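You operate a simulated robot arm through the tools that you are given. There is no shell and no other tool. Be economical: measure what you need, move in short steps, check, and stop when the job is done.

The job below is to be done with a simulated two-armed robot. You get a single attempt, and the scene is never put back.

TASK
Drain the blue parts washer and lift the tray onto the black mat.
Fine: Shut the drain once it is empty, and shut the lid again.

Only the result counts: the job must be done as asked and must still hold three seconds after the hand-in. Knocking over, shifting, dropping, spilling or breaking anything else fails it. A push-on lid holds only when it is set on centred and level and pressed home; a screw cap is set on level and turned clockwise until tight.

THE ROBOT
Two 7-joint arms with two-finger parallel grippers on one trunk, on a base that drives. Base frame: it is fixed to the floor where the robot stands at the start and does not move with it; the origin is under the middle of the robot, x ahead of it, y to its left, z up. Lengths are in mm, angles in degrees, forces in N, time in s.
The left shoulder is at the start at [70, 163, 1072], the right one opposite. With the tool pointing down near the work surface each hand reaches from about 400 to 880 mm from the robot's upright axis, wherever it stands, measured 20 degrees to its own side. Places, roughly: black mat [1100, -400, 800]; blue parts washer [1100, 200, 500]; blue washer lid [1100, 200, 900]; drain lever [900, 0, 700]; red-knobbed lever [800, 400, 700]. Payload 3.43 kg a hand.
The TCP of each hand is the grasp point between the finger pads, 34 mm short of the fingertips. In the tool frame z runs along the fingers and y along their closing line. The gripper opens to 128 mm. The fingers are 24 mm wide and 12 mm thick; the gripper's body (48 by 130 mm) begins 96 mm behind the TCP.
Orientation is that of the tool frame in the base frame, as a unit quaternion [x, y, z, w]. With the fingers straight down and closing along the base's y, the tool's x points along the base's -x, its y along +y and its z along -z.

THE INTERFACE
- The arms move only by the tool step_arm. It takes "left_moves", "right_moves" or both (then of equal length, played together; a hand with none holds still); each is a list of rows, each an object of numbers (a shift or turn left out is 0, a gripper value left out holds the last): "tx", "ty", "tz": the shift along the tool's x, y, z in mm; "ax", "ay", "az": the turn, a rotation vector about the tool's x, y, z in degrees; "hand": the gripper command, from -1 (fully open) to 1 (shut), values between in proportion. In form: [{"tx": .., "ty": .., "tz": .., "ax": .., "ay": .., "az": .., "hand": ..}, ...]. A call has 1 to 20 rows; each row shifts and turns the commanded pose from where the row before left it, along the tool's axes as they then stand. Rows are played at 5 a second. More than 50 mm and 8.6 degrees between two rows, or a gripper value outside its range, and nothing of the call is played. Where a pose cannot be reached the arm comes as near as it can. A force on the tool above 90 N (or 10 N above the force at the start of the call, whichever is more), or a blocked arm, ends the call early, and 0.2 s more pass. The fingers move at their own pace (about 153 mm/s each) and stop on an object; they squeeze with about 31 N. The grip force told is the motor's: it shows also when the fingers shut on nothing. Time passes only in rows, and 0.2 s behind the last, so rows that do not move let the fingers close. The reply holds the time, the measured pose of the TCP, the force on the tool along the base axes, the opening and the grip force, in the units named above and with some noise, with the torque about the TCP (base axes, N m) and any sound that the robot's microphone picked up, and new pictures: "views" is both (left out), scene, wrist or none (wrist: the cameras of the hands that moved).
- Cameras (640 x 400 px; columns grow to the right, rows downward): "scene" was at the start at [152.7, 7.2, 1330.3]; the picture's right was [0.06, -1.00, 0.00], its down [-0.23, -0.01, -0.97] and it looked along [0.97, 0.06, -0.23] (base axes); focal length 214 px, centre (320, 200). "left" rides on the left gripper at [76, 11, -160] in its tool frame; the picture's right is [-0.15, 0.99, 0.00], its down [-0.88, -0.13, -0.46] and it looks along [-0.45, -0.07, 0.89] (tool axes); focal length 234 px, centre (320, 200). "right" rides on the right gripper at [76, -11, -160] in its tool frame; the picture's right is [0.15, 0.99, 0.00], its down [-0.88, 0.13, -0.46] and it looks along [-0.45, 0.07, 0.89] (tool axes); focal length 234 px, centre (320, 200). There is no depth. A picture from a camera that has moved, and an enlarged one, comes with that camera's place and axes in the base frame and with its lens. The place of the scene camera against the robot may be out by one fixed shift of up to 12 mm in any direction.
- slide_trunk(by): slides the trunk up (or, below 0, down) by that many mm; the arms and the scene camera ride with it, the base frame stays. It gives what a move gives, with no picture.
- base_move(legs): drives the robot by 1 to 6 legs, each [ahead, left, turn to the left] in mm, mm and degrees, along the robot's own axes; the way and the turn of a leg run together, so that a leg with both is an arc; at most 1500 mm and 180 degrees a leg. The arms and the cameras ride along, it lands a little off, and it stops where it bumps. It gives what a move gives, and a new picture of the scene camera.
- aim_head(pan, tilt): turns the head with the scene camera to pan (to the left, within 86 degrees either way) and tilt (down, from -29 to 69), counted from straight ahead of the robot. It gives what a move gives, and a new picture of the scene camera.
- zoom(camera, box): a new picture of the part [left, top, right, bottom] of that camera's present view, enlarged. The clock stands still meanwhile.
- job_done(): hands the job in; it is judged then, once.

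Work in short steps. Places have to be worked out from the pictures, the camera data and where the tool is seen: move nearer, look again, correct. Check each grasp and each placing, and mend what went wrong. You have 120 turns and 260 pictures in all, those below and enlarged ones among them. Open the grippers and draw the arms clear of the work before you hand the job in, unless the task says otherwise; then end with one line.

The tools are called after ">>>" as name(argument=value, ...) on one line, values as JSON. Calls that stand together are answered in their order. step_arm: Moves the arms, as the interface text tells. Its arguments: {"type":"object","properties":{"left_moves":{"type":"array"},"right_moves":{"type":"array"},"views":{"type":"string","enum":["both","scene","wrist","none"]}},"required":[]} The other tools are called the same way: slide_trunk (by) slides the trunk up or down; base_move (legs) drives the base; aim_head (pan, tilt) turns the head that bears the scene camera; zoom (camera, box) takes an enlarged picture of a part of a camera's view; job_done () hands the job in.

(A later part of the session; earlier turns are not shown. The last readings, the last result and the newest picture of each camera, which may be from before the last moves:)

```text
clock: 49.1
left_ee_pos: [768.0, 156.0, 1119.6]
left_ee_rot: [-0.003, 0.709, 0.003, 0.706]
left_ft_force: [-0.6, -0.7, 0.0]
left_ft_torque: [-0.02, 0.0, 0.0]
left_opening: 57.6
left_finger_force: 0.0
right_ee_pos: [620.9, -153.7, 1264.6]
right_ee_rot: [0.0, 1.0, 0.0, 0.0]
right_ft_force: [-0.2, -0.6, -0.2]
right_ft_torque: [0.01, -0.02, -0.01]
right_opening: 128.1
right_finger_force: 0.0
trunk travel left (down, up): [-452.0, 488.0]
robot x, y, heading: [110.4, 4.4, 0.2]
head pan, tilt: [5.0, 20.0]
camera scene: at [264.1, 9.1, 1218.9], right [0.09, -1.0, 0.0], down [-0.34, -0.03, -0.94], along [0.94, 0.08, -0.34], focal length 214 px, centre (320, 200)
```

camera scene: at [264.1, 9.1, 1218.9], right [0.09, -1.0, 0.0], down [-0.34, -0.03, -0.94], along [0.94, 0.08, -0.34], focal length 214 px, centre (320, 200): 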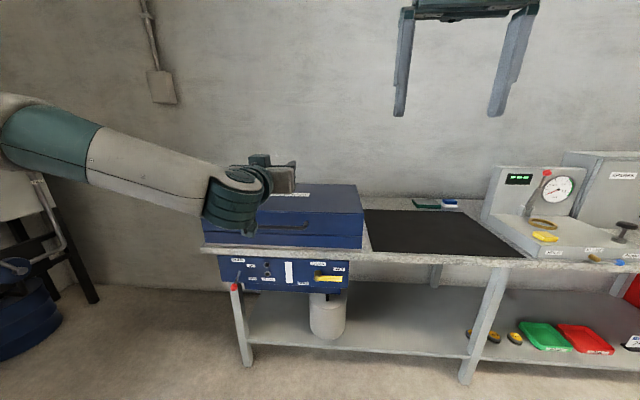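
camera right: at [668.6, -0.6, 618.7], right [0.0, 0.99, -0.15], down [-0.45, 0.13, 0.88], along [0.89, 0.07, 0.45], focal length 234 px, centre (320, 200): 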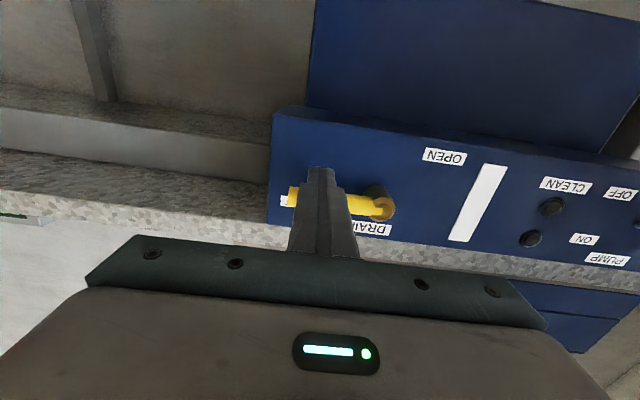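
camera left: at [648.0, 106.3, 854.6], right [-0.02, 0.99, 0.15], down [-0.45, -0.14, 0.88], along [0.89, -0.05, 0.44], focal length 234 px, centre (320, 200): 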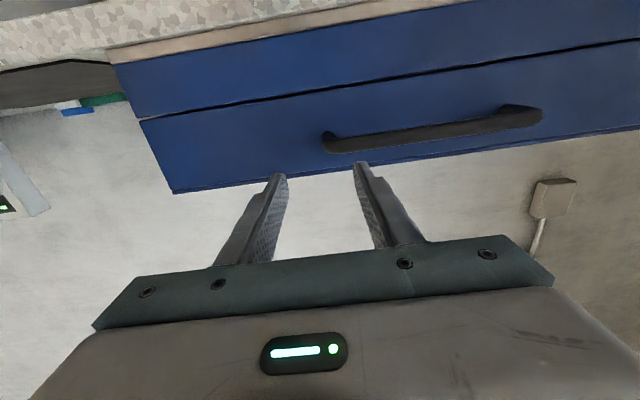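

Now it tracks. Lowering again with small steps.

>>> step_arm(left_moves=[{"ty": 15, "tx": 30}, {"ty": 15, "tx": 30}, {"tx": 30}, {"tx": 30}, {}], views="none")

>>> step_arm(left_moves=[{"tx": 30}, {"tx": 30}, {"tx": 30}, {"tx": 20}, {}], views="both")

```text
clock: 50.3
left_ee_pos: [760.8, 165.9, 1014.7]
left_ee_rot: [-0.008, 0.711, 0.007, 0.703]
left_ft_force: [0.2, -0.5, 0.4]
left_ft_torque: [0.0, 0.0, -0.02]
left_opening: 57.7
left_finger_force: 0.2
left hand out of reach, approached as far as the arm can: row 3, 4
right_ee_pos: [620.0, -151.2, 1264.3]
right_ee_rot: [0.001, 1.0, 0.0, 0.001]
right_ft_force: [0.0, -0.1, -0.1]
right_ft_torque: [0.01, -0.05, 0.03]
right_opening: 128.1
right_finger_force: 0.1
trunk travel left (down, up): [-452.0, 488.0]
robot x, y, heading: [112.3, 2.5, -0.3]
head pan, tilt: [5.0, 20.0]
```

```text
clock: 51.5
left_ee_pos: [745.2, 117.9, 932.5]
left_ee_rot: [-0.006, 0.709, 0.005, 0.705]
left_ft_force: [0.7, -0.2, -0.4]
left_ft_torque: [-0.01, 0.03, -0.03]
left_opening: 57.8
left_finger_force: 0.1
left hand out of reach, approached as far as the arm can: row 1, 2, 3, 4
right_ee_pos: [620.9, -152.0, 1264.6]
right_ee_rot: [0.0, 1.0, 0.0, -0.001]
right_ft_force: [0.7, -0.3, 0.6]
right_ft_torque: [0.0, 0.02, 0.04]
right_opening: 128.0
right_finger_force: 0.1
trunk travel left (down, up): [-452.0, 488.0]
robot x, y, heading: [110.5, 0.8, -0.0]
head pan, tilt: [5.0, 20.0]
camera scene: at [263.8, 9.9, 1218.9], right [0.09, -1.0, 0.0], down [-0.34, -0.03, -0.94], along [0.94, 0.08, -0.34], focal length 214 px, centre (320, 200)
camera left: at [585.6, 128.0, 858.2], right [-0.02, 0.99, 0.15], down [-0.45, -0.14, 0.88], along [0.89, -0.05, 0.44], focal length 234 px, centre (320, 200)
```

scene: 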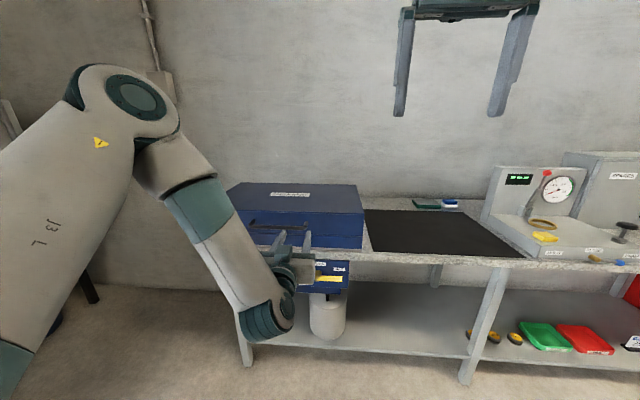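
left: 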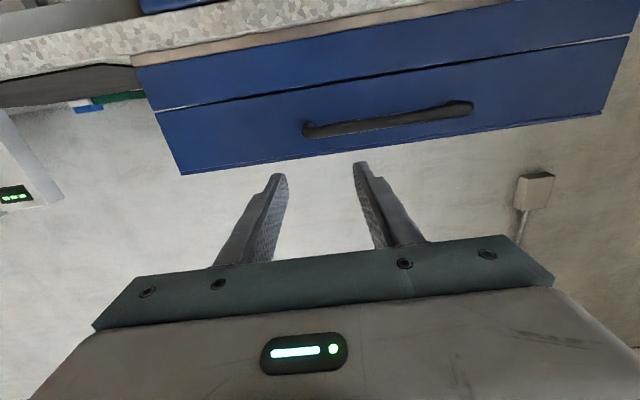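

The limit eases with the hand inward and nearer shoulder level; I shift the base left and lower the trunk somewhat.

>>> base_move(legs=[[0, 110, 0]])

>>> slide_trunk(by=-100)

>>> step_arm(left_moves=[{"tx": -20}, {"ty": -10}, {}], views="wrist")

```text
clock: 52.7
left_ee_pos: [745.5, 228.7, 932.8]
left_ee_rot: [-0.006, 0.71, 0.005, 0.705]
left_ft_force: [0.8, 0.1, -0.3]
left_ft_torque: [-0.02, 0.01, -0.04]
left_opening: 57.6
left_finger_force: 0.0
right_ee_pos: [621.9, -41.6, 1264.8]
right_ee_rot: [-0.001, 1.0, 0.0, 0.0]
right_ft_force: [-0.2, 1.0, 0.4]
right_ft_torque: [-0.04, -0.01, 0.02]
right_opening: 127.8
right_finger_force: 0.0
trunk travel left (down, up): [-452.0, 488.0]
robot x, y, heading: [107.9, 110.9, 0.4]
head pan, tilt: [5.0, 20.0]
camera scene: at [263.9, 119.6, 1218.9], right [0.09, -1.0, 0.0], down [-0.34, -0.03, -0.94], along [0.94, 0.08, -0.34], focal length 214 px, centre (320, 200)
```

scene: 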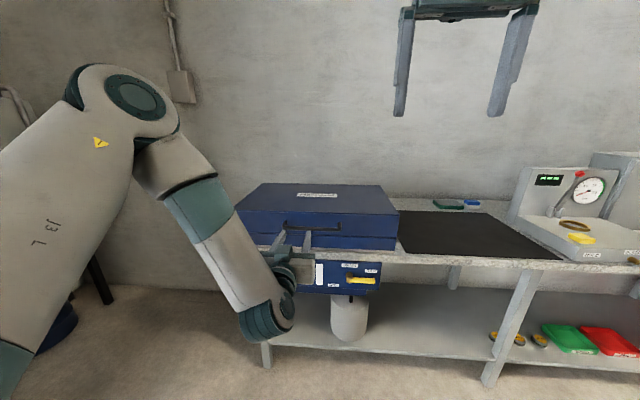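

```text
clock: 54.0
left_ee_pos: [744.6, 227.2, 832.6]
left_ee_rot: [-0.006, 0.709, 0.006, 0.705]
left_ft_force: [-0.8, 0.1, -0.7]
left_ft_torque: [-0.03, 0.02, -0.02]
left_opening: 57.3
left_finger_force: 0.0
right_ee_pos: [621.6, -41.8, 1164.4]
right_ee_rot: [-0.001, 1.0, 0.001, 0.0]
right_ft_force: [0.0, 0.4, 0.5]
right_ft_torque: [0.02, 0.0, 0.0]
right_opening: 127.8
right_finger_force: 0.0
trunk travel left (down, up): [-352.0, 588.0]
robot x, y, heading: [112.2, 104.8, 0.1]
head pan, tilt: [5.0, 20.0]
```

```text
clock: 54.8
left_ee_pos: [745.2, 218.3, 852.5]
left_ee_rot: [-0.008, 0.709, 0.007, 0.705]
left_ft_force: [-0.6, 0.3, 0.7]
left_ft_torque: [-0.02, -0.02, 0.0]
left_opening: 57.6
left_finger_force: 0.0
right_ee_pos: [621.6, -42.2, 1164.4]
right_ee_rot: [0.0, 1.0, 0.0, -0.001]
right_ft_force: [-0.4, 0.7, -0.7]
right_ft_torque: [-0.02, -0.03, -0.03]
right_opening: 128.2
right_finger_force: 0.0
trunk travel left (down, up): [-352.0, 588.0]
robot x, y, heading: [111.5, 110.7, 0.1]
head pan, tilt: [5.0, 20.0]
camera left: at [585.2, 227.4, 778.7], right [-0.02, 0.99, 0.15], down [-0.45, -0.14, 0.88], along [0.89, -0.05, 0.44], focal length 234 px, centre (320, 200)
```

left: 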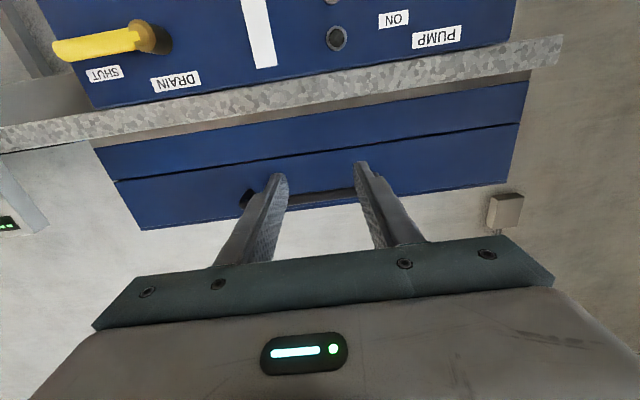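

Tracks properly now. I go up 30, right 28, and forward so the fingers slide under the bar.

>>> step_arm(left_moves=[{"tx": -15, "ty": -28}, {"tx": -14}, {"tz": 25}, {"tz": 25}, {"tz": 15}, {}])

>>> zoom(camera="left", box=[160, 60, 480, 260])

>>> zoom(camera="scene", box=[220, 160, 400, 272])

```text
clock: 56.2
left_ee_pos: [810.8, 192.0, 880.8]
left_ee_rot: [-0.007, 0.71, 0.006, 0.704]
left_ft_force: [0.2, 0.7, -0.5]
left_ft_torque: [0.01, 0.02, 0.0]
left_opening: 57.7
left_finger_force: 0.2
right_ee_pos: [620.9, -43.1, 1164.3]
right_ee_rot: [-0.002, 1.0, 0.0, 0.0]
right_ft_force: [-0.6, 0.4, 0.5]
right_ft_torque: [0.02, -0.02, -0.01]
right_opening: 127.8
right_finger_force: 0.0
trunk travel left (down, up): [-352.0, 588.0]
robot x, y, heading: [109.1, 108.3, 0.2]
head pan, tilt: [5.0, 20.0]
camera scene: at [263.7, 119.0, 1118.9], right [0.09, -1.0, 0.0], down [-0.34, -0.03, -0.94], along [0.94, 0.08, -0.34], focal length 214 px, centre (320, 200)
camera left: at [651.9, 200.6, 807.1], right [-0.02, 0.99, 0.15], down [-0.45, -0.14, 0.88], along [0.89, -0.05, 0.44], focal length 234 px, centre (320, 200)
```

scene: 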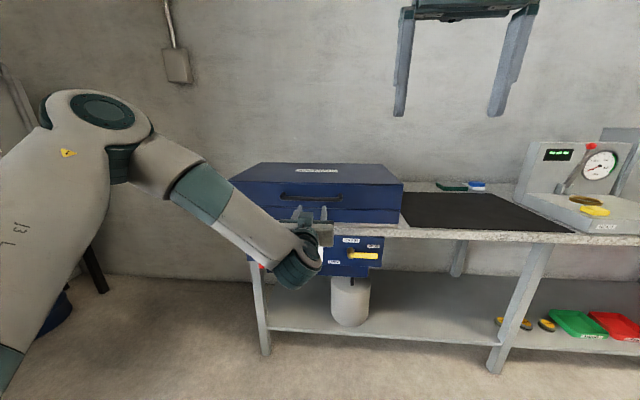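
left: 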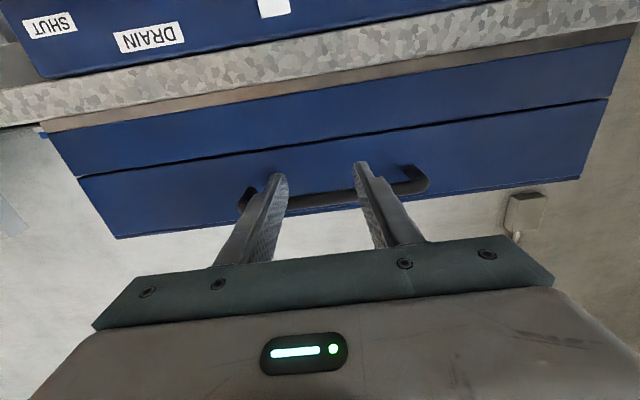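

```text
2.00 times, centred on (320, 160) of left
camera zoom: at [651.9, 200.6, 807.1], right [-0.02, 0.99, 0.15], down [-0.45, -0.14, 0.88], along [0.89, -0.05, 0.44], focal length 468 px, centre (320, 280)
```

zoom: 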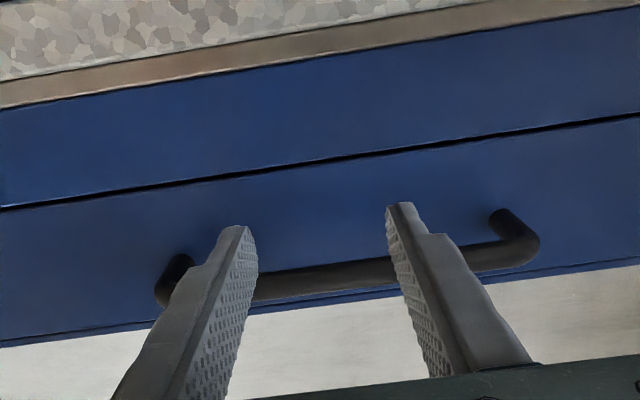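

```text
3.56 times, centred on (310, 216) of scene
camera zoom: at [263.7, 119.0, 1118.9], right [0.09, -1.0, 0.0], down [-0.34, -0.03, -0.94], along [0.94, 0.08, -0.34], focal length 763 px, centre (356, 143)
```

zoom: 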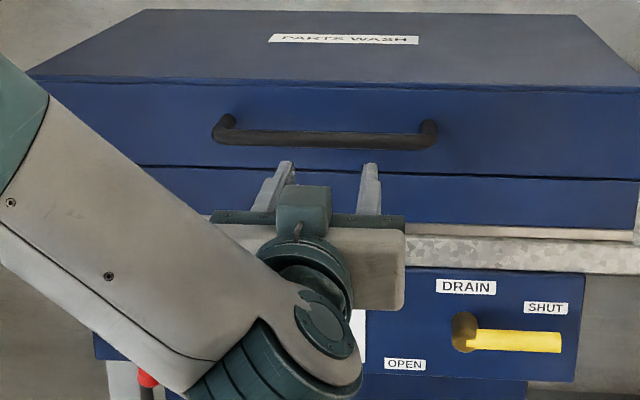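

The fingers are just below the bar. I advance 20 mm and lift to contact, watching force.

>>> step_arm(left_moves=[{"tz": 20}, {"tx": -12}, {"tx": -15}, {"tx": -15, "tz": 1}, {}])

```text
clock: 57.4
left_ee_pos: [833.7, 192.2, 921.0]
left_ee_rot: [-0.006, 0.711, 0.006, 0.704]
left_ft_force: [2.0, -0.5, -3.9]
left_ft_torque: [0.15, 0.15, 0.06]
left_opening: 57.7
left_finger_force: 0.2
right_ee_pos: [621.6, -42.0, 1163.1]
right_ee_rot: [-0.001, 1.0, 0.0, 0.0]
right_ft_force: [0.1, -0.3, 0.6]
right_ft_torque: [0.01, 0.01, 0.0]
right_opening: 128.0
right_finger_force: 0.0
trunk travel left (down, up): [-352.0, 588.0]
robot x, y, heading: [108.4, 107.6, 0.4]
head pan, tilt: [5.0, 20.0]
camera scene: at [264.8, 119.1, 1118.8], right [0.09, -1.0, 0.0], down [-0.34, -0.03, -0.94], along [0.94, 0.08, -0.34], focal length 214 px, centre (320, 200)
camera left: at [672.5, 201.8, 848.1], right [-0.02, 0.99, 0.15], down [-0.45, -0.14, 0.88], along [0.9, -0.05, 0.44], focal length 234 px, centre (320, 200)
```

scene: 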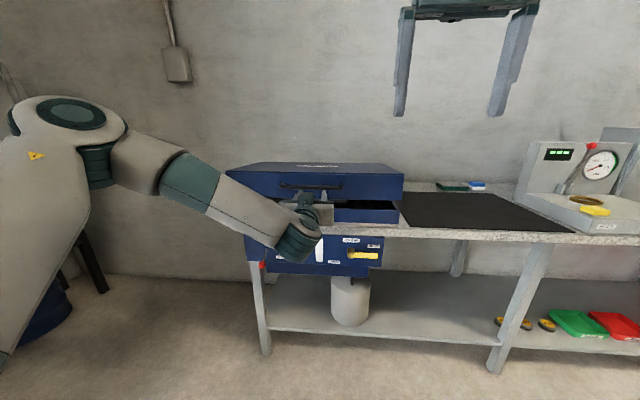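
left: 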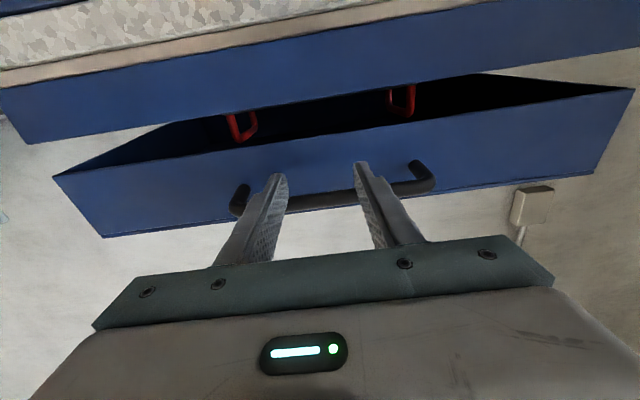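

The lid rises easily with ~4 N; red tray loops are visible inside. I continue along the arc.

>>> step_arm(left_moves=[{"tx": -35, "tz": 6}, {"tx": -35, "tz": 10}, {"tx": -34, "tz": 13}, {"tx": -32, "tz": 16}, {"tx": -31, "tz": 18}, {"tx": -29, "tz": 21}, {}])

```text
clock: 59.0
left_ee_pos: [917.7, 193.3, 1118.8]
left_ee_rot: [-0.007, 0.709, 0.006, 0.705]
left_ft_force: [-0.9, -0.7, 0.5]
left_ft_torque: [0.0, 0.01, -0.03]
left_opening: 57.5
left_finger_force: 0.1
right_ee_pos: [619.8, -42.0, 1165.2]
right_ee_rot: [-0.002, 1.0, 0.0, 0.0]
right_ft_force: [0.2, 0.5, 0.2]
right_ft_torque: [-0.03, -0.04, -0.01]
right_opening: 128.1
right_finger_force: 0.1
trunk travel left (down, up): [-352.0, 588.0]
robot x, y, heading: [112.4, 112.4, 0.1]
head pan, tilt: [5.0, 20.0]
camera scene: at [263.6, 119.1, 1119.0], right [0.09, -1.0, 0.0], down [-0.34, -0.03, -0.94], along [0.94, 0.08, -0.34], focal length 214 px, centre (320, 200)
camera left: at [758.2, 202.3, 1044.1], right [-0.02, 0.99, 0.15], down [-0.45, -0.14, 0.88], along [0.89, -0.05, 0.45], focal length 234 px, centre (320, 200)
```

scene: 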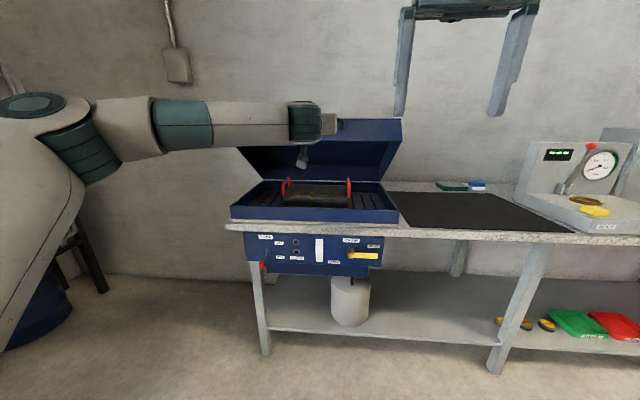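
left: 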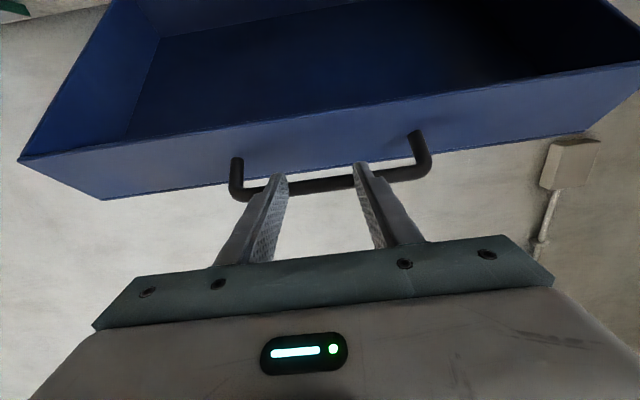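

Force is near zero, so the lid seems balanced or friction-held. I continue opening.

>>> step_arm(left_moves=[{"tx": -27, "tz": 24}, {"tx": -25, "tz": 26}, {"tx": -23, "tz": 28}, {"tx": -20, "tz": 30}, {"tx": -17, "tz": 32}, {}])

```text
clock: 60.4
left_ee_pos: [1056.7, 193.7, 1227.7]
left_ee_rot: [-0.005, 0.71, 0.004, 0.704]
left_ft_force: [-1.3, 0.1, -0.1]
left_ft_torque: [-0.03, -0.08, -0.02]
left_opening: 57.6
left_finger_force: 0.0
right_ee_pos: [620.7, -42.9, 1163.9]
right_ee_rot: [-0.001, 1.0, -0.001, -0.001]
right_ft_force: [0.1, 0.3, -0.4]
right_ft_torque: [-0.01, 0.01, 0.01]
right_opening: 128.0
right_finger_force: 0.0
trunk travel left (down, up): [-352.0, 588.0]
robot x, y, heading: [111.6, 111.5, 0.3]
head pan, tilt: [5.0, 20.0]
camera scene: at [263.9, 119.6, 1118.9], right [0.09, -1.0, 0.0], down [-0.34, -0.03, -0.94], along [0.94, 0.08, -0.34], focal length 214 px, centre (320, 200)
camera left: at [898.2, 203.9, 1153.2], right [-0.02, 0.99, 0.14], down [-0.45, -0.14, 0.88], along [0.89, -0.05, 0.44], focal length 234 px, centre (320, 200)
```

scene: 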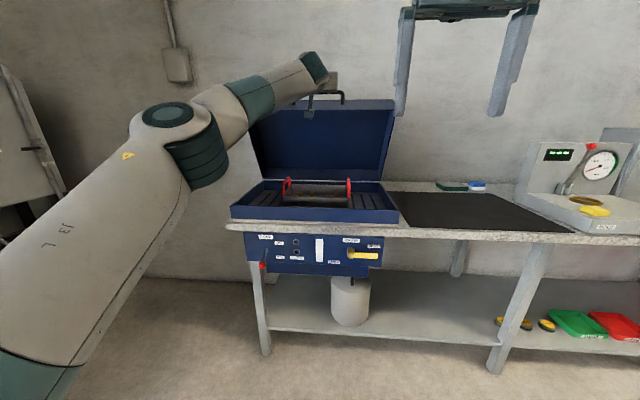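
left: 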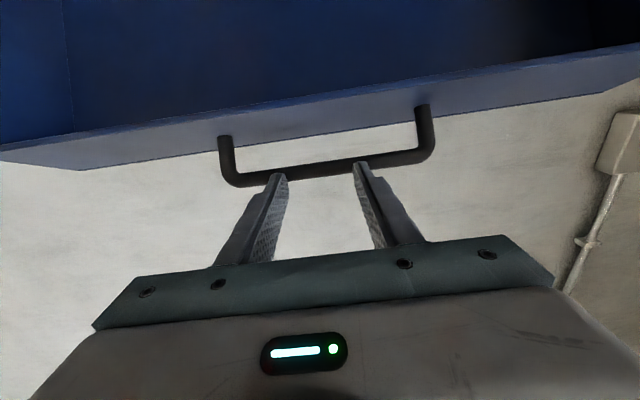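

Lid is about 65–70° open. I push on with mostly forward motion.

>>> step_arm(left_moves=[{"tx": -14, "tz": 30}, {"tx": -10, "tz": 32}, {"tx": -7, "tz": 32}, {"tx": -4, "tz": 30}, {}])

```text
clock: 61.6
left_ee_pos: [1088.1, 213.8, 1212.2]
left_ee_rot: [-0.007, 0.709, 0.006, 0.705]
left_ft_force: [-0.1, 0.7, -0.5]
left_ft_torque: [-0.02, 0.03, -0.02]
left_opening: 57.7
left_finger_force: 0.1
left hand out of reach, approached as far as the arm can: row 1, 2, 3, 4
right_ee_pos: [621.1, -43.0, 1164.6]
right_ee_rot: [-0.001, 1.0, 0.0, 0.001]
right_ft_force: [-0.8, 0.1, 0.0]
right_ft_torque: [-0.01, -0.05, 0.01]
right_opening: 128.2
right_finger_force: 0.0
trunk travel left (down, up): [-352.0, 588.0]
robot x, y, heading: [115.7, 107.7, 0.0]
head pan, tilt: [5.0, 20.0]
camera scene: at [263.8, 119.1, 1118.9], right [0.09, -1.0, 0.0], down [-0.34, -0.03, -0.94], along [0.94, 0.08, -0.34], focal length 214 px, centre (320, 200)
camera left: at [929.2, 223.3, 1138.0], right [-0.02, 0.99, 0.15], down [-0.45, -0.14, 0.88], along [0.89, -0.05, 0.44], focal length 234 px, centre (320, 200)
```

scene: 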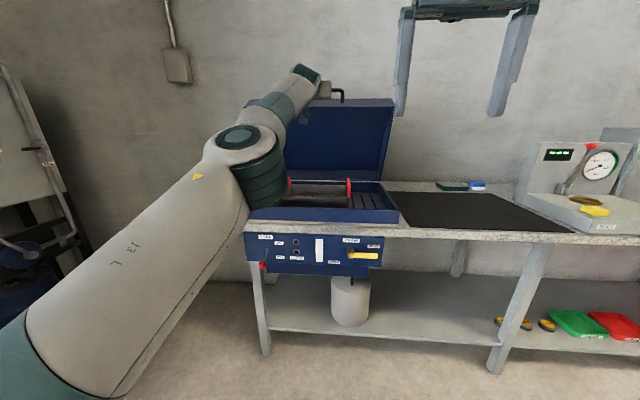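
left: 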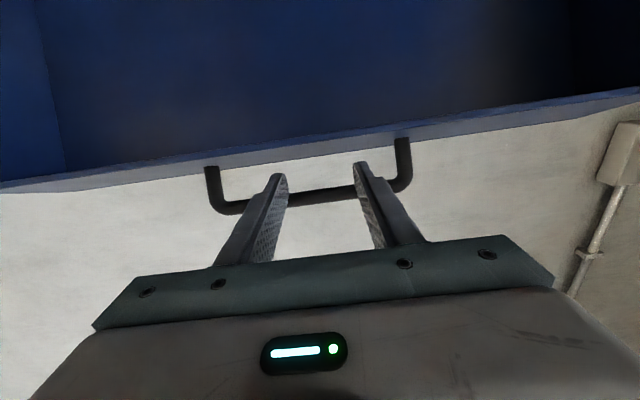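

At the reach limit with no load, so the lid holds itself. I drive the base 80 mm ahead to push it further.

>>> base_move(legs=[[80, 0, 0]])

```text
clock: 62.7
left_ee_pos: [1165.5, 213.9, 1217.7]
left_ee_rot: [-0.007, 0.707, 0.006, 0.707]
left_ft_force: [-1.3, 1.7, 21.7]
left_ft_torque: [-0.39, -0.72, -0.07]
left_opening: 57.4
left_finger_force: 0.0
right_ee_pos: [699.5, -41.7, 1165.3]
right_ee_rot: [-0.002, 1.0, 0.0, 0.002]
right_ft_force: [0.1, -0.3, -0.2]
right_ft_torque: [0.01, 0.01, 0.01]
right_opening: 127.5
right_finger_force: 0.1
trunk travel left (down, up): [-352.0, 588.0]
robot x, y, heading: [189.2, 106.4, 0.1]
head pan, tilt: [5.0, 20.0]
camera scene: at [341.6, 119.1, 1119.5], right [0.09, -1.0, 0.0], down [-0.34, -0.03, -0.94], along [0.94, 0.08, -0.34], focal length 214 px, centre (320, 200)
```

scene: 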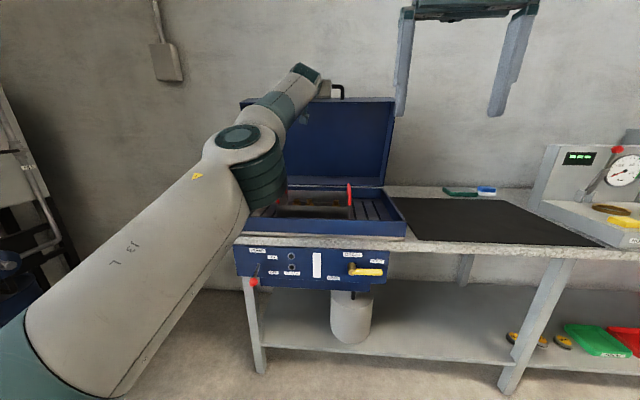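

The fingers are now wedged between bar and lid edge with 22 N upward on the tool; I raise slightly to relieve it and look.

>>> step_arm(left_moves=[{"tx": -8}, {}])

>>> zoom(camera="scene", box=[220, 50, 420, 175])

```text
clock: 63.3
left_ee_pos: [1167.0, 214.6, 1218.1]
left_ee_rot: [-0.007, 0.708, 0.006, 0.706]
left_ft_force: [-0.5, -1.4, 4.1]
left_ft_torque: [-0.17, -0.17, -0.11]
left_opening: 58.2
left_finger_force: 0.9
left hand out of reach, approached as far as the arm can: row 1
right_ee_pos: [702.1, -42.6, 1165.4]
right_ee_rot: [-0.001, 1.0, 0.0, -0.001]
right_ft_force: [0.0, 0.0, 1.0]
right_ft_torque: [0.0, -0.03, -0.01]
right_opening: 128.1
right_finger_force: 0.1
trunk travel left (down, up): [-352.0, 588.0]
robot x, y, heading: [196.8, 111.1, 0.1]
head pan, tilt: [5.0, 20.0]
camera scene: at [344.2, 118.8, 1118.9], right [0.09, -1.0, 0.0], down [-0.34, -0.03, -0.94], along [0.94, 0.08, -0.34], focal length 214 px, centre (320, 200)
camera left: at [1007.8, 224.2, 1143.1], right [-0.02, 0.99, 0.15], down [-0.45, -0.14, 0.88], along [0.89, -0.05, 0.45], focal length 234 px, centre (320, 200)
```

scene: 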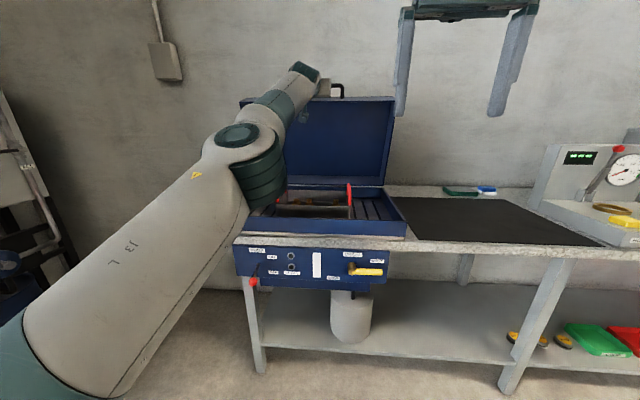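
left: 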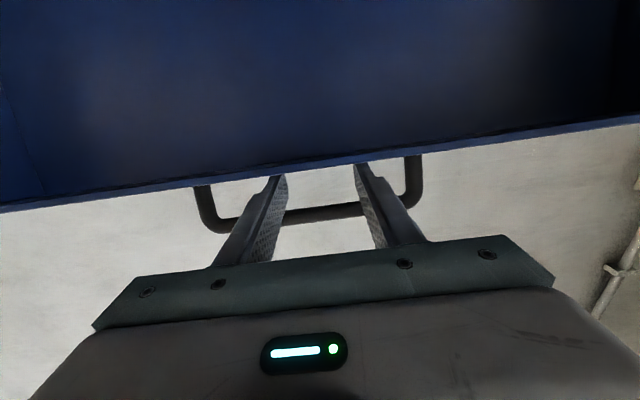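

```text
3.20 times, centred on (320, 112) of scene
camera zoom: at [344.2, 118.8, 1118.9], right [0.09, -1.0, 0.0], down [-0.34, -0.03, -0.94], along [0.94, 0.08, -0.34], focal length 686 px, centre (320, 480)
```

zoom: 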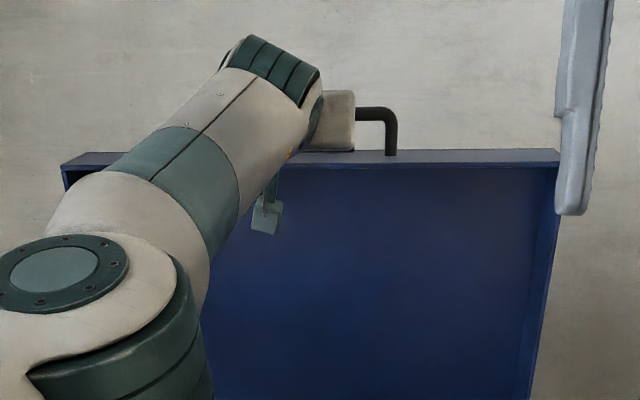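

I retract straight back to test whether the lid holds by itself.

>>> step_arm(left_moves=[{"tz": -20}, {"tz": -20}, {"tz": -20}, {}, {}])

```text
clock: 64.5
left_ee_pos: [1107.0, 215.8, 1216.8]
left_ee_rot: [-0.008, 0.708, 0.006, 0.706]
left_ft_force: [-0.5, 0.5, 0.7]
left_ft_torque: [0.02, 0.0, -0.01]
left_opening: 57.6
left_finger_force: 0.0
left hand out of reach, approached as far as the arm can: row 1
right_ee_pos: [703.0, -41.0, 1165.2]
right_ee_rot: [-0.001, 1.0, -0.001, 0.001]
right_ft_force: [-0.4, -0.6, 0.8]
right_ft_torque: [-0.06, 0.0, 0.0]
right_opening: 128.1
right_finger_force: 0.0
trunk travel left (down, up): [-352.0, 588.0]
robot x, y, heading: [190.0, 108.0, -0.2]
head pan, tilt: [5.0, 20.0]
camera scene: at [344.6, 120.1, 1119.0], right [0.09, -1.0, 0.0], down [-0.34, -0.03, -0.94], along [0.94, 0.08, -0.34], focal length 214 px, centre (320, 200)
camera left: at [948.2, 225.2, 1141.7], right [-0.02, 0.99, 0.14], down [-0.45, -0.14, 0.88], along [0.89, -0.05, 0.45], focal length 234 px, centre (320, 200)
```

scene: 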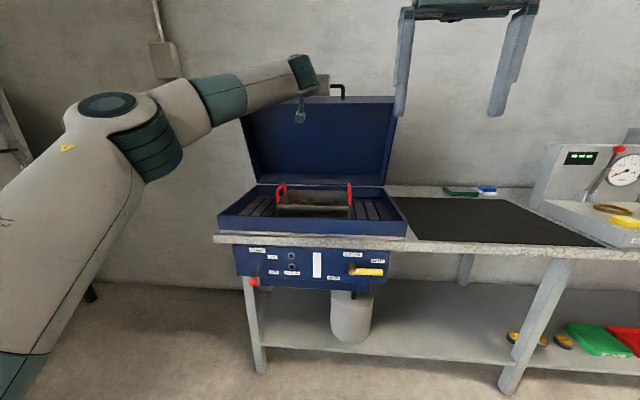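
left: 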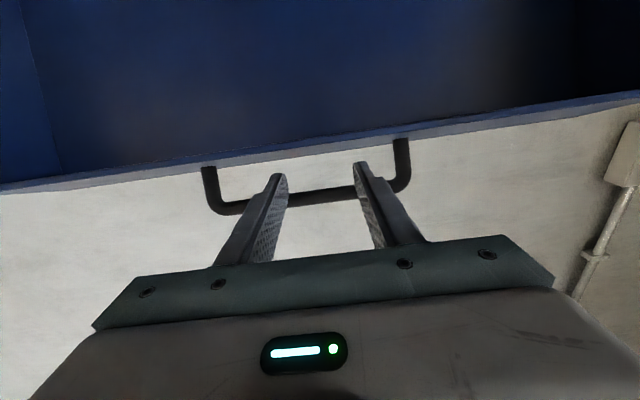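

The lid seems to have moved back with the hand; I lower 15 mm to see whether it follows or stays.

>>> step_arm(left_moves=[{"tx": 10}, {"tx": 10}, {}, {}], views="wrist")

```text
clock: 65.5
left_ee_pos: [1103.0, 215.5, 1202.2]
left_ee_rot: [-0.008, 0.706, 0.006, 0.709]
left_ft_force: [-3.7, 1.8, 21.1]
left_ft_torque: [-0.46, -0.73, 0.21]
left_opening: 58.3
left_finger_force: 0.8
right_ee_pos: [699.2, -42.4, 1166.7]
right_ee_rot: [-0.001, 1.0, 0.0, 0.002]
right_ft_force: [0.4, 0.0, 0.4]
right_ft_torque: [0.02, -0.02, 0.01]
right_opening: 128.2
right_finger_force: 0.1
trunk travel left (down, up): [-352.0, 588.0]
robot x, y, heading: [193.0, 107.9, 0.1]
head pan, tilt: [5.0, 20.0]
camera left: at [945.0, 224.4, 1126.0], right [-0.02, 0.99, 0.14], down [-0.46, -0.14, 0.88], along [0.89, -0.05, 0.45], focal length 234 px, centre (320, 200)
```

left: 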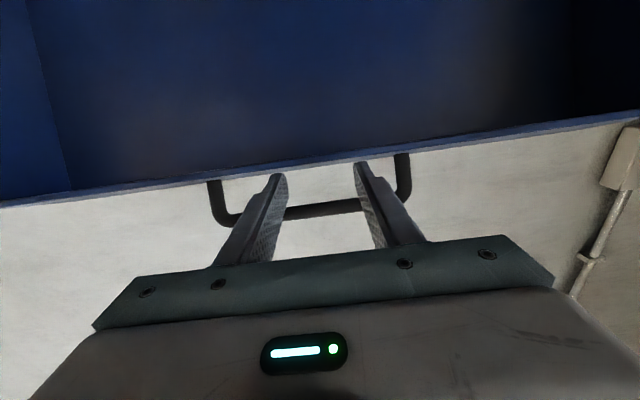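

The fingertips rest on the lid rim within the handle gap, and the lid resists, so it is held. I raise 10 mm and withdraw level.

>>> step_arm(left_moves=[{"tx": -9}, {"tz": -20}, {"tz": -25}, {"tz": -30}, {"tz": -30}, {}, {}])

```text
clock: 67.1
left_ee_pos: [1003.2, 211.7, 1206.6]
left_ee_rot: [-0.007, 0.709, 0.006, 0.706]
left_ft_force: [-0.3, 0.8, -0.4]
left_ft_torque: [-0.01, 0.0, 0.03]
left_opening: 57.6
left_finger_force: 0.0
right_ee_pos: [702.4, -41.5, 1164.9]
right_ee_rot: [-0.001, 1.0, 0.001, 0.001]
right_ft_force: [0.8, 1.4, -1.0]
right_ft_torque: [0.01, 0.01, 0.04]
right_opening: 128.1
right_finger_force: 0.2
trunk travel left (down, up): [-352.0, 588.0]
robot x, y, heading: [191.0, 110.9, 0.4]
head pan, tilt: [5.0, 20.0]
camera scene: at [344.6, 119.3, 1118.9], right [0.09, -1.0, 0.0], down [-0.34, -0.03, -0.94], along [0.94, 0.08, -0.34], focal length 214 px, centre (320, 200)
camera left: at [844.3, 221.7, 1131.7], right [-0.02, 0.99, 0.15], down [-0.45, -0.14, 0.88], along [0.89, -0.05, 0.45], focal length 234 px, centre (320, 200)
```

scene: 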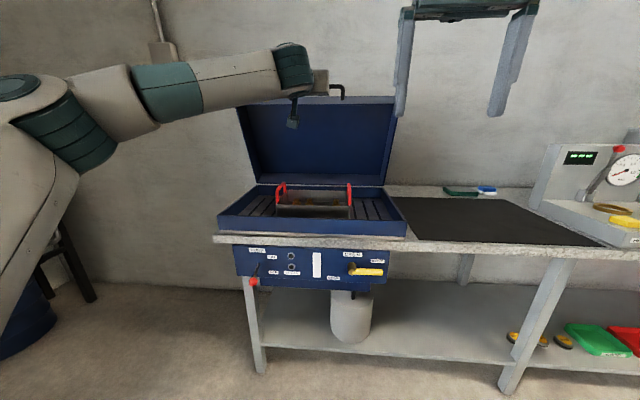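
left: 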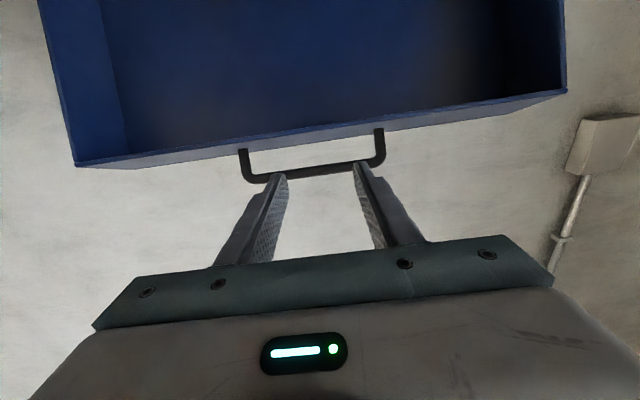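

The lid holds itself open at about 70°. The tray shows two red loops, one left and one right. I withdraw the left hand further and tilt it down, then raise the trunk.

>>> step_arm(left_moves=[{"tz": -45}, {"tz": -45}, {"tz": -45}, {"tz": -45}, {"ay": 8.2}, {"ay": 8.2}, {"ay": 8.2}, {"ay": 8.2}, {"ay": 8.2}, {"ay": 8.2}, {"ay": 8.2}, {"ay": 8.2}, {"ay": 8.2}, {"ay": 8.2}, {"ay": 8.0}, {"hand": -1}, {}], views="none")

>>> slide_trunk(by=250)

>>> aim_head(pan=0, tilt=35)

```text
clock: 70.7
left_ee_pos: [780.5, 215.0, 1160.4]
left_ee_rot: [-0.01, 1.0, -0.001, -0.001]
left_ft_force: [0.4, 0.5, 0.8]
left_ft_torque: [0.01, -0.02, 0.03]
left_opening: 128.1
left_finger_force: 0.1
left hand out of reach, approached as far as the arm can: row 14, 15
right_ee_pos: [703.0, -43.0, 1163.8]
right_ee_rot: [-0.001, 1.0, 0.0, 0.0]
right_ft_force: [0.7, -0.3, 0.0]
right_ft_torque: [0.0, 0.01, -0.01]
right_opening: 128.0
right_finger_force: 0.1
trunk travel left (down, up): [-352.0, 588.0]
robot x, y, heading: [188.7, 108.7, -0.1]
head pan, tilt: [5.0, 20.0]
```

```text
clock: 73.3
left_ee_pos: [779.2, 215.6, 1409.6]
left_ee_rot: [-0.009, 1.0, -0.001, 0.0]
left_ft_force: [0.1, 0.1, 0.3]
left_ft_torque: [-0.02, -0.02, 0.03]
left_opening: 128.1
left_finger_force: 0.0
right_ee_pos: [701.7, -42.1, 1414.9]
right_ee_rot: [-0.001, 1.0, 0.0, 0.0]
right_ft_force: [0.2, 0.4, 0.4]
right_ft_torque: [-0.02, -0.02, 0.03]
right_opening: 128.1
right_finger_force: 0.0
trunk travel left (down, up): [-602.0, 338.0]
robot x, y, heading: [188.8, 108.7, 0.2]
head pan, tilt: [5.0, 20.0]
```

```text
clock: 74.0
left_ee_pos: [779.9, 214.2, 1409.4]
left_ee_rot: [-0.009, 1.0, 0.0, 0.0]
left_ft_force: [0.1, 0.5, 0.3]
left_ft_torque: [0.01, -0.01, 0.01]
left_opening: 128.0
left_finger_force: 0.1
right_ee_pos: [703.5, -40.9, 1414.1]
right_ee_rot: [-0.001, 1.0, 0.001, 0.001]
right_ft_force: [-0.7, 0.0, 0.2]
right_ft_torque: [0.04, 0.0, -0.04]
right_opening: 128.2
right_finger_force: 0.0
trunk travel left (down, up): [-602.0, 338.0]
robot x, y, heading: [195.2, 112.1, 0.0]
head pan, tilt: [0.0, 35.0]
camera scene: at [340.2, 111.1, 1345.1], right [0.0, -1.0, 0.0], down [-0.57, 0.0, -0.82], along [0.82, 0.0, -0.57], focal length 214 px, centre (320, 200)
```

scene: 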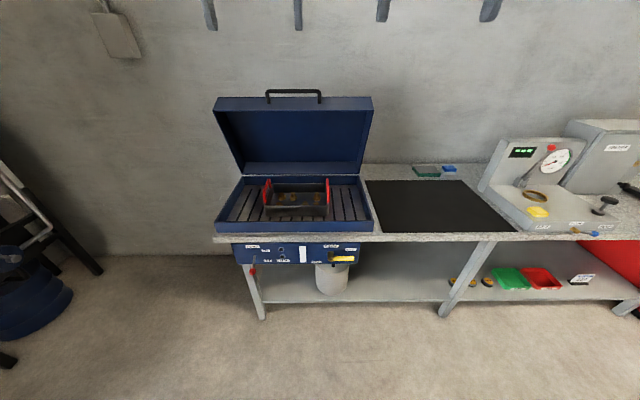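

>>> zoom(camera="scene", box=[205, 155, 385, 267])

>>> zoom(camera="scene", box=[350, 120, 640, 301])

```text
3.56 times, centred on (295, 211) of scene
camera zoom: at [340.2, 111.1, 1345.1], right [0.0, -1.0, 0.0], down [-0.57, 0.0, -0.82], along [0.82, 0.0, -0.57], focal length 763 px, centre (409, 161)
```

zoom: 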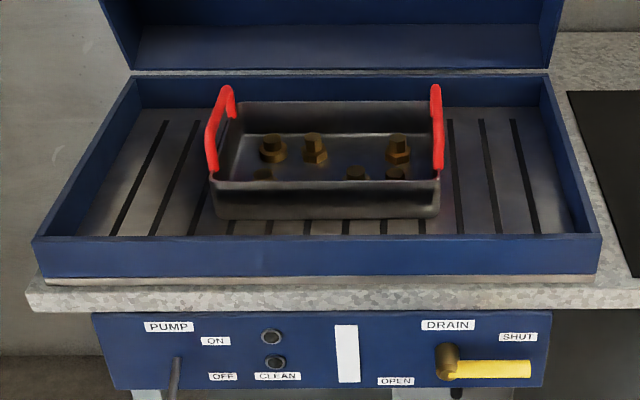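

```text
2.21 times, centred on (495, 210) of scene
camera zoom: at [340.2, 111.1, 1345.1], right [0.0, -1.0, 0.0], down [-0.57, 0.0, -0.82], along [0.82, 0.0, -0.57], focal length 473 px, centre (-66, 177)
```

zoom: 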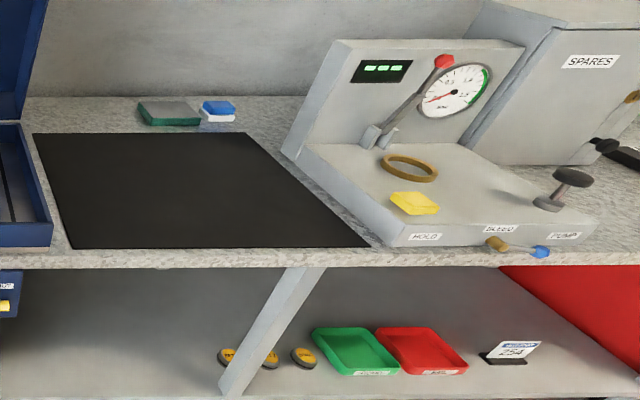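

The tray (with bolts) has two wire handles, tops about (1083, 327, 905) and (1083, 79, 905). I drive so that both hands reach over it.

>>> base_move(legs=[[0, 93, 0], [150, 0, 0]])

>>> zoom(camera="scene", box=[205, 155, 435, 300])

```text
clock: 76.1
left_ee_pos: [926.4, 308.6, 1411.0]
left_ee_rot: [-0.009, 1.0, -0.001, 0.001]
left_ft_force: [-1.1, 0.6, 0.4]
left_ft_torque: [0.01, -0.03, -0.01]
left_opening: 128.1
left_finger_force: 0.1
right_ee_pos: [848.8, 52.8, 1415.7]
right_ee_rot: [-0.001, 1.0, -0.001, 0.001]
right_ft_force: [0.5, 0.2, 0.6]
right_ft_torque: [-0.03, -0.04, 0.01]
right_opening: 127.7
right_finger_force: 0.0
trunk travel left (down, up): [-602.0, 338.0]
robot x, y, heading: [339.7, 204.7, -0.3]
head pan, tilt: [0.0, 35.0]
camera scene: at [486.8, 204.9, 1345.3], right [0.0, -1.0, 0.0], down [-0.57, 0.0, -0.82], along [0.82, 0.0, -0.57], focal length 214 px, centre (320, 200)
```

scene: 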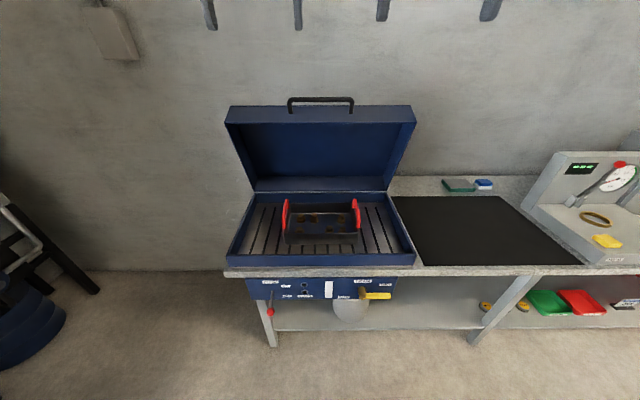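

```text
2.76 times, centred on (320, 228) of scene
camera zoom: at [486.8, 204.9, 1345.3], right [0.0, -1.0, 0.0], down [-0.57, 0.0, -0.82], along [0.82, 0.0, -0.57], focal length 592 px, centre (320, 124)
```

zoom: 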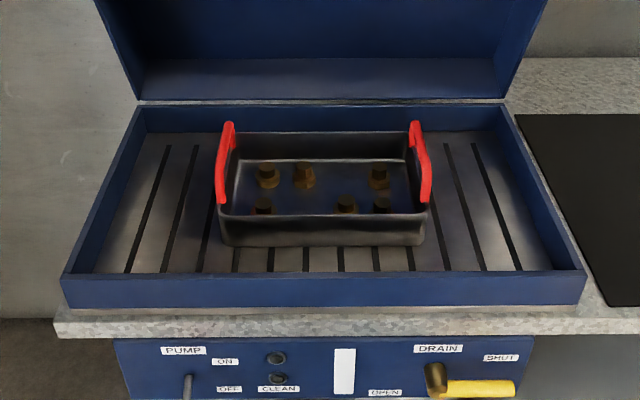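

Refined: handle tops near (1098, 329, 897) and (1098, 77, 897), about 70 mm long in x. I tilt both hands 15° forward to stay clear of the lid and lower them to just in front and above.

>>> step_arm(left_moves=[{"ay": -7.5}, {"ay": -7.5}, {"tx": 3, "ty": 2, "tz": 39.7}, {"tx": 3, "ty": 2, "tz": 39.7}, {"tx": 3, "ty": 2, "tz": 39.7}, {"tx": 3, "ty": 2, "tz": 39.7}, {"tx": 3, "ty": 2, "tz": 39.7}, {"tx": 3, "ty": 2, "tz": 39.7}, {"tx": 3, "ty": 2, "tz": 39.7}, {"tx": 3, "ty": 2, "tz": 39.7}, {"tx": 3, "ty": 2, "tz": 39.7}, {"tx": 3, "ty": 2, "tz": 39.7}, {}], right_moves=[{"ay": -7.5}, {"ay": -7.5}, {"tx": -4.3, "ty": 2.4, "tz": 42.2}, {"tx": -4.3, "ty": 2.4, "tz": 42.2}, {"tx": -4.3, "ty": 2.4, "tz": 42.2}, {"tx": -4.3, "ty": 2.4, "tz": 42.2}, {"tx": -4.3, "ty": 2.4, "tz": 42.2}, {"tx": -4.3, "ty": 2.4, "tz": 42.2}, {"tx": -4.3, "ty": 2.4, "tz": 42.2}, {"tx": -4.3, "ty": 2.4, "tz": 42.2}, {"tx": -4.3, "ty": 2.4, "tz": 42.2}, {"tx": -4.3, "ty": 2.4, "tz": 42.2}, {}])

```text
clock: 78.9
left_ee_pos: [1000.6, 330.8, 1019.6]
left_ee_rot: [-0.01, 0.991, 0.0, 0.132]
left_ft_force: [0.9, 1.5, 0.6]
left_ft_torque: [0.0, -0.01, -0.01]
left_opening: 128.0
left_finger_force: 0.1
right_ee_pos: [1001.0, 77.5, 1019.5]
right_ee_rot: [-0.002, 0.991, 0.0, 0.132]
right_ft_force: [-0.6, 0.0, 0.6]
right_ft_torque: [-0.02, -0.05, -0.01]
right_opening: 128.0
right_finger_force: 0.1
trunk travel left (down, up): [-602.0, 338.0]
robot x, y, heading: [340.6, 200.9, 0.2]
head pan, tilt: [0.0, 35.0]
camera scene: at [487.4, 205.3, 1345.2], right [0.0, -1.0, 0.0], down [-0.57, 0.0, -0.82], along [0.82, 0.0, -0.57], focal length 214 px, centre (320, 200)
camera right: at [886.5, 66.8, 1153.2], right [-0.14, 0.99, -0.04], down [0.73, 0.13, 0.67], along [0.67, 0.07, -0.74], focal length 234 px, centre (320, 200)
camera left: at [887.5, 341.1, 1155.0], right [0.12, 0.99, 0.04], down [0.73, -0.11, 0.67], along [0.67, -0.06, -0.74], focal length 234 px, centre (320, 200)
```

scene: 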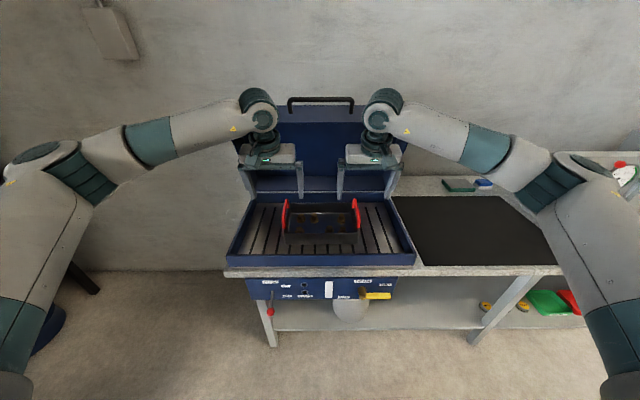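
right: 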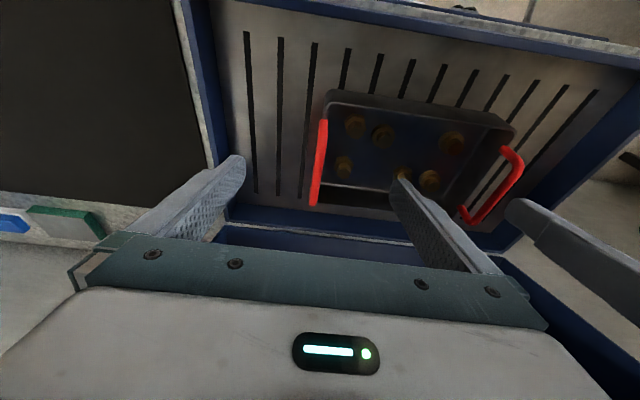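
left: 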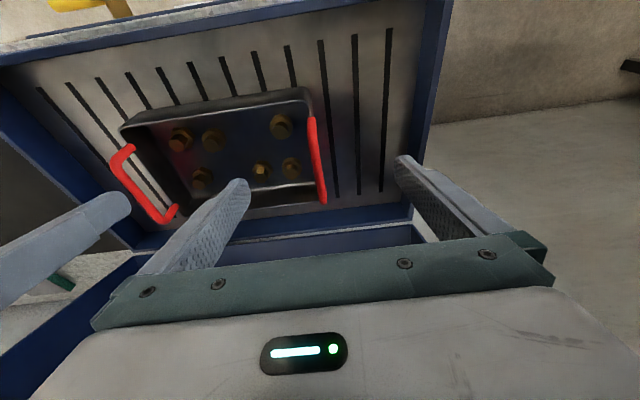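

From both wrist views the handle bars run x≈1011–1123 at y≈328 and 78, z≈898. I part-close the hands and go most of the way down to x≈1068.

>>> step_arm(left_moves=[{"tx": -12, "ty": -1, "tz": 20, "hand": 0.1}, {"tx": -12, "ty": -1, "tz": 20}, {"tx": -12, "tz": 20}, {"tz": 15}, {}], right_moves=[{"tx": -12, "tz": 20, "hand": 0.1}, {"tx": -12, "tz": 20}, {"tx": -12, "tz": 20}, {"tz": 15}, {}])

```text
clock: 80.1
left_ee_pos: [1056.7, 329.9, 955.5]
left_ee_rot: [-0.01, 0.991, 0.0, 0.13]
left_ft_force: [-0.3, -0.7, 1.1]
left_ft_torque: [0.02, -0.02, 0.01]
left_opening: 57.5
left_finger_force: 0.0
right_ee_pos: [1056.2, 77.2, 954.8]
right_ee_rot: [-0.001, 0.991, 0.0, 0.131]
right_ft_force: [-0.6, 0.1, 0.3]
right_ft_torque: [-0.02, 0.04, 0.0]
right_opening: 57.4
right_finger_force: 0.0
trunk travel left (down, up): [-602.0, 338.0]
robot x, y, heading: [336.6, 198.7, 0.4]
head pan, tilt: [0.0, 35.0]
camera scene: at [488.5, 205.6, 1345.1], right [0.0, -1.0, 0.0], down [-0.57, 0.0, -0.82], along [0.82, 0.0, -0.57], focal length 214 px, centre (320, 200)
camera right: at [942.0, 66.5, 1088.3], right [-0.14, 0.99, -0.04], down [0.73, 0.13, 0.67], along [0.67, 0.07, -0.74], focal length 234 px, centre (320, 200)
camera left: at [942.2, 339.7, 1091.2], right [0.12, 0.99, 0.04], down [0.73, -0.11, 0.67], along [0.67, -0.06, -0.74], focal length 234 px, centre (320, 200)
```

scene: 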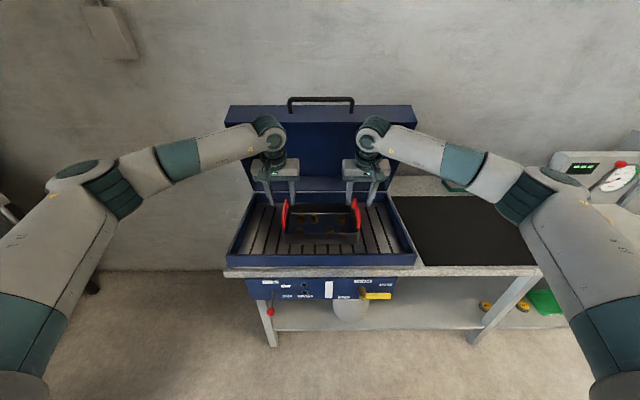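
right: 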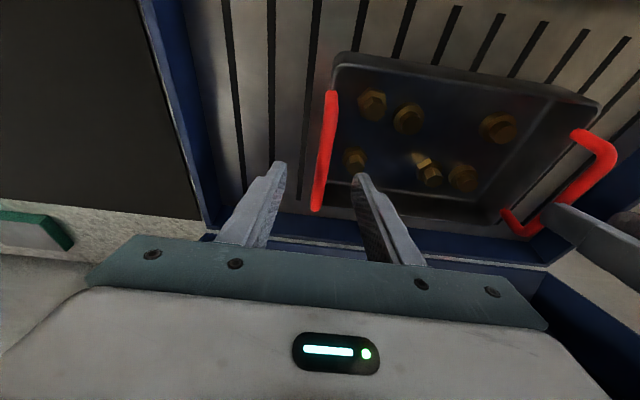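
left: 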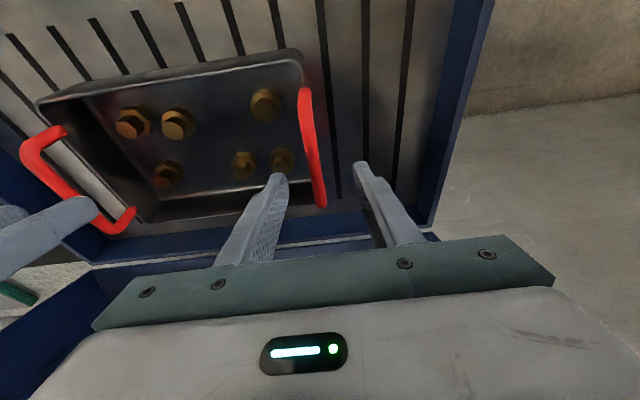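

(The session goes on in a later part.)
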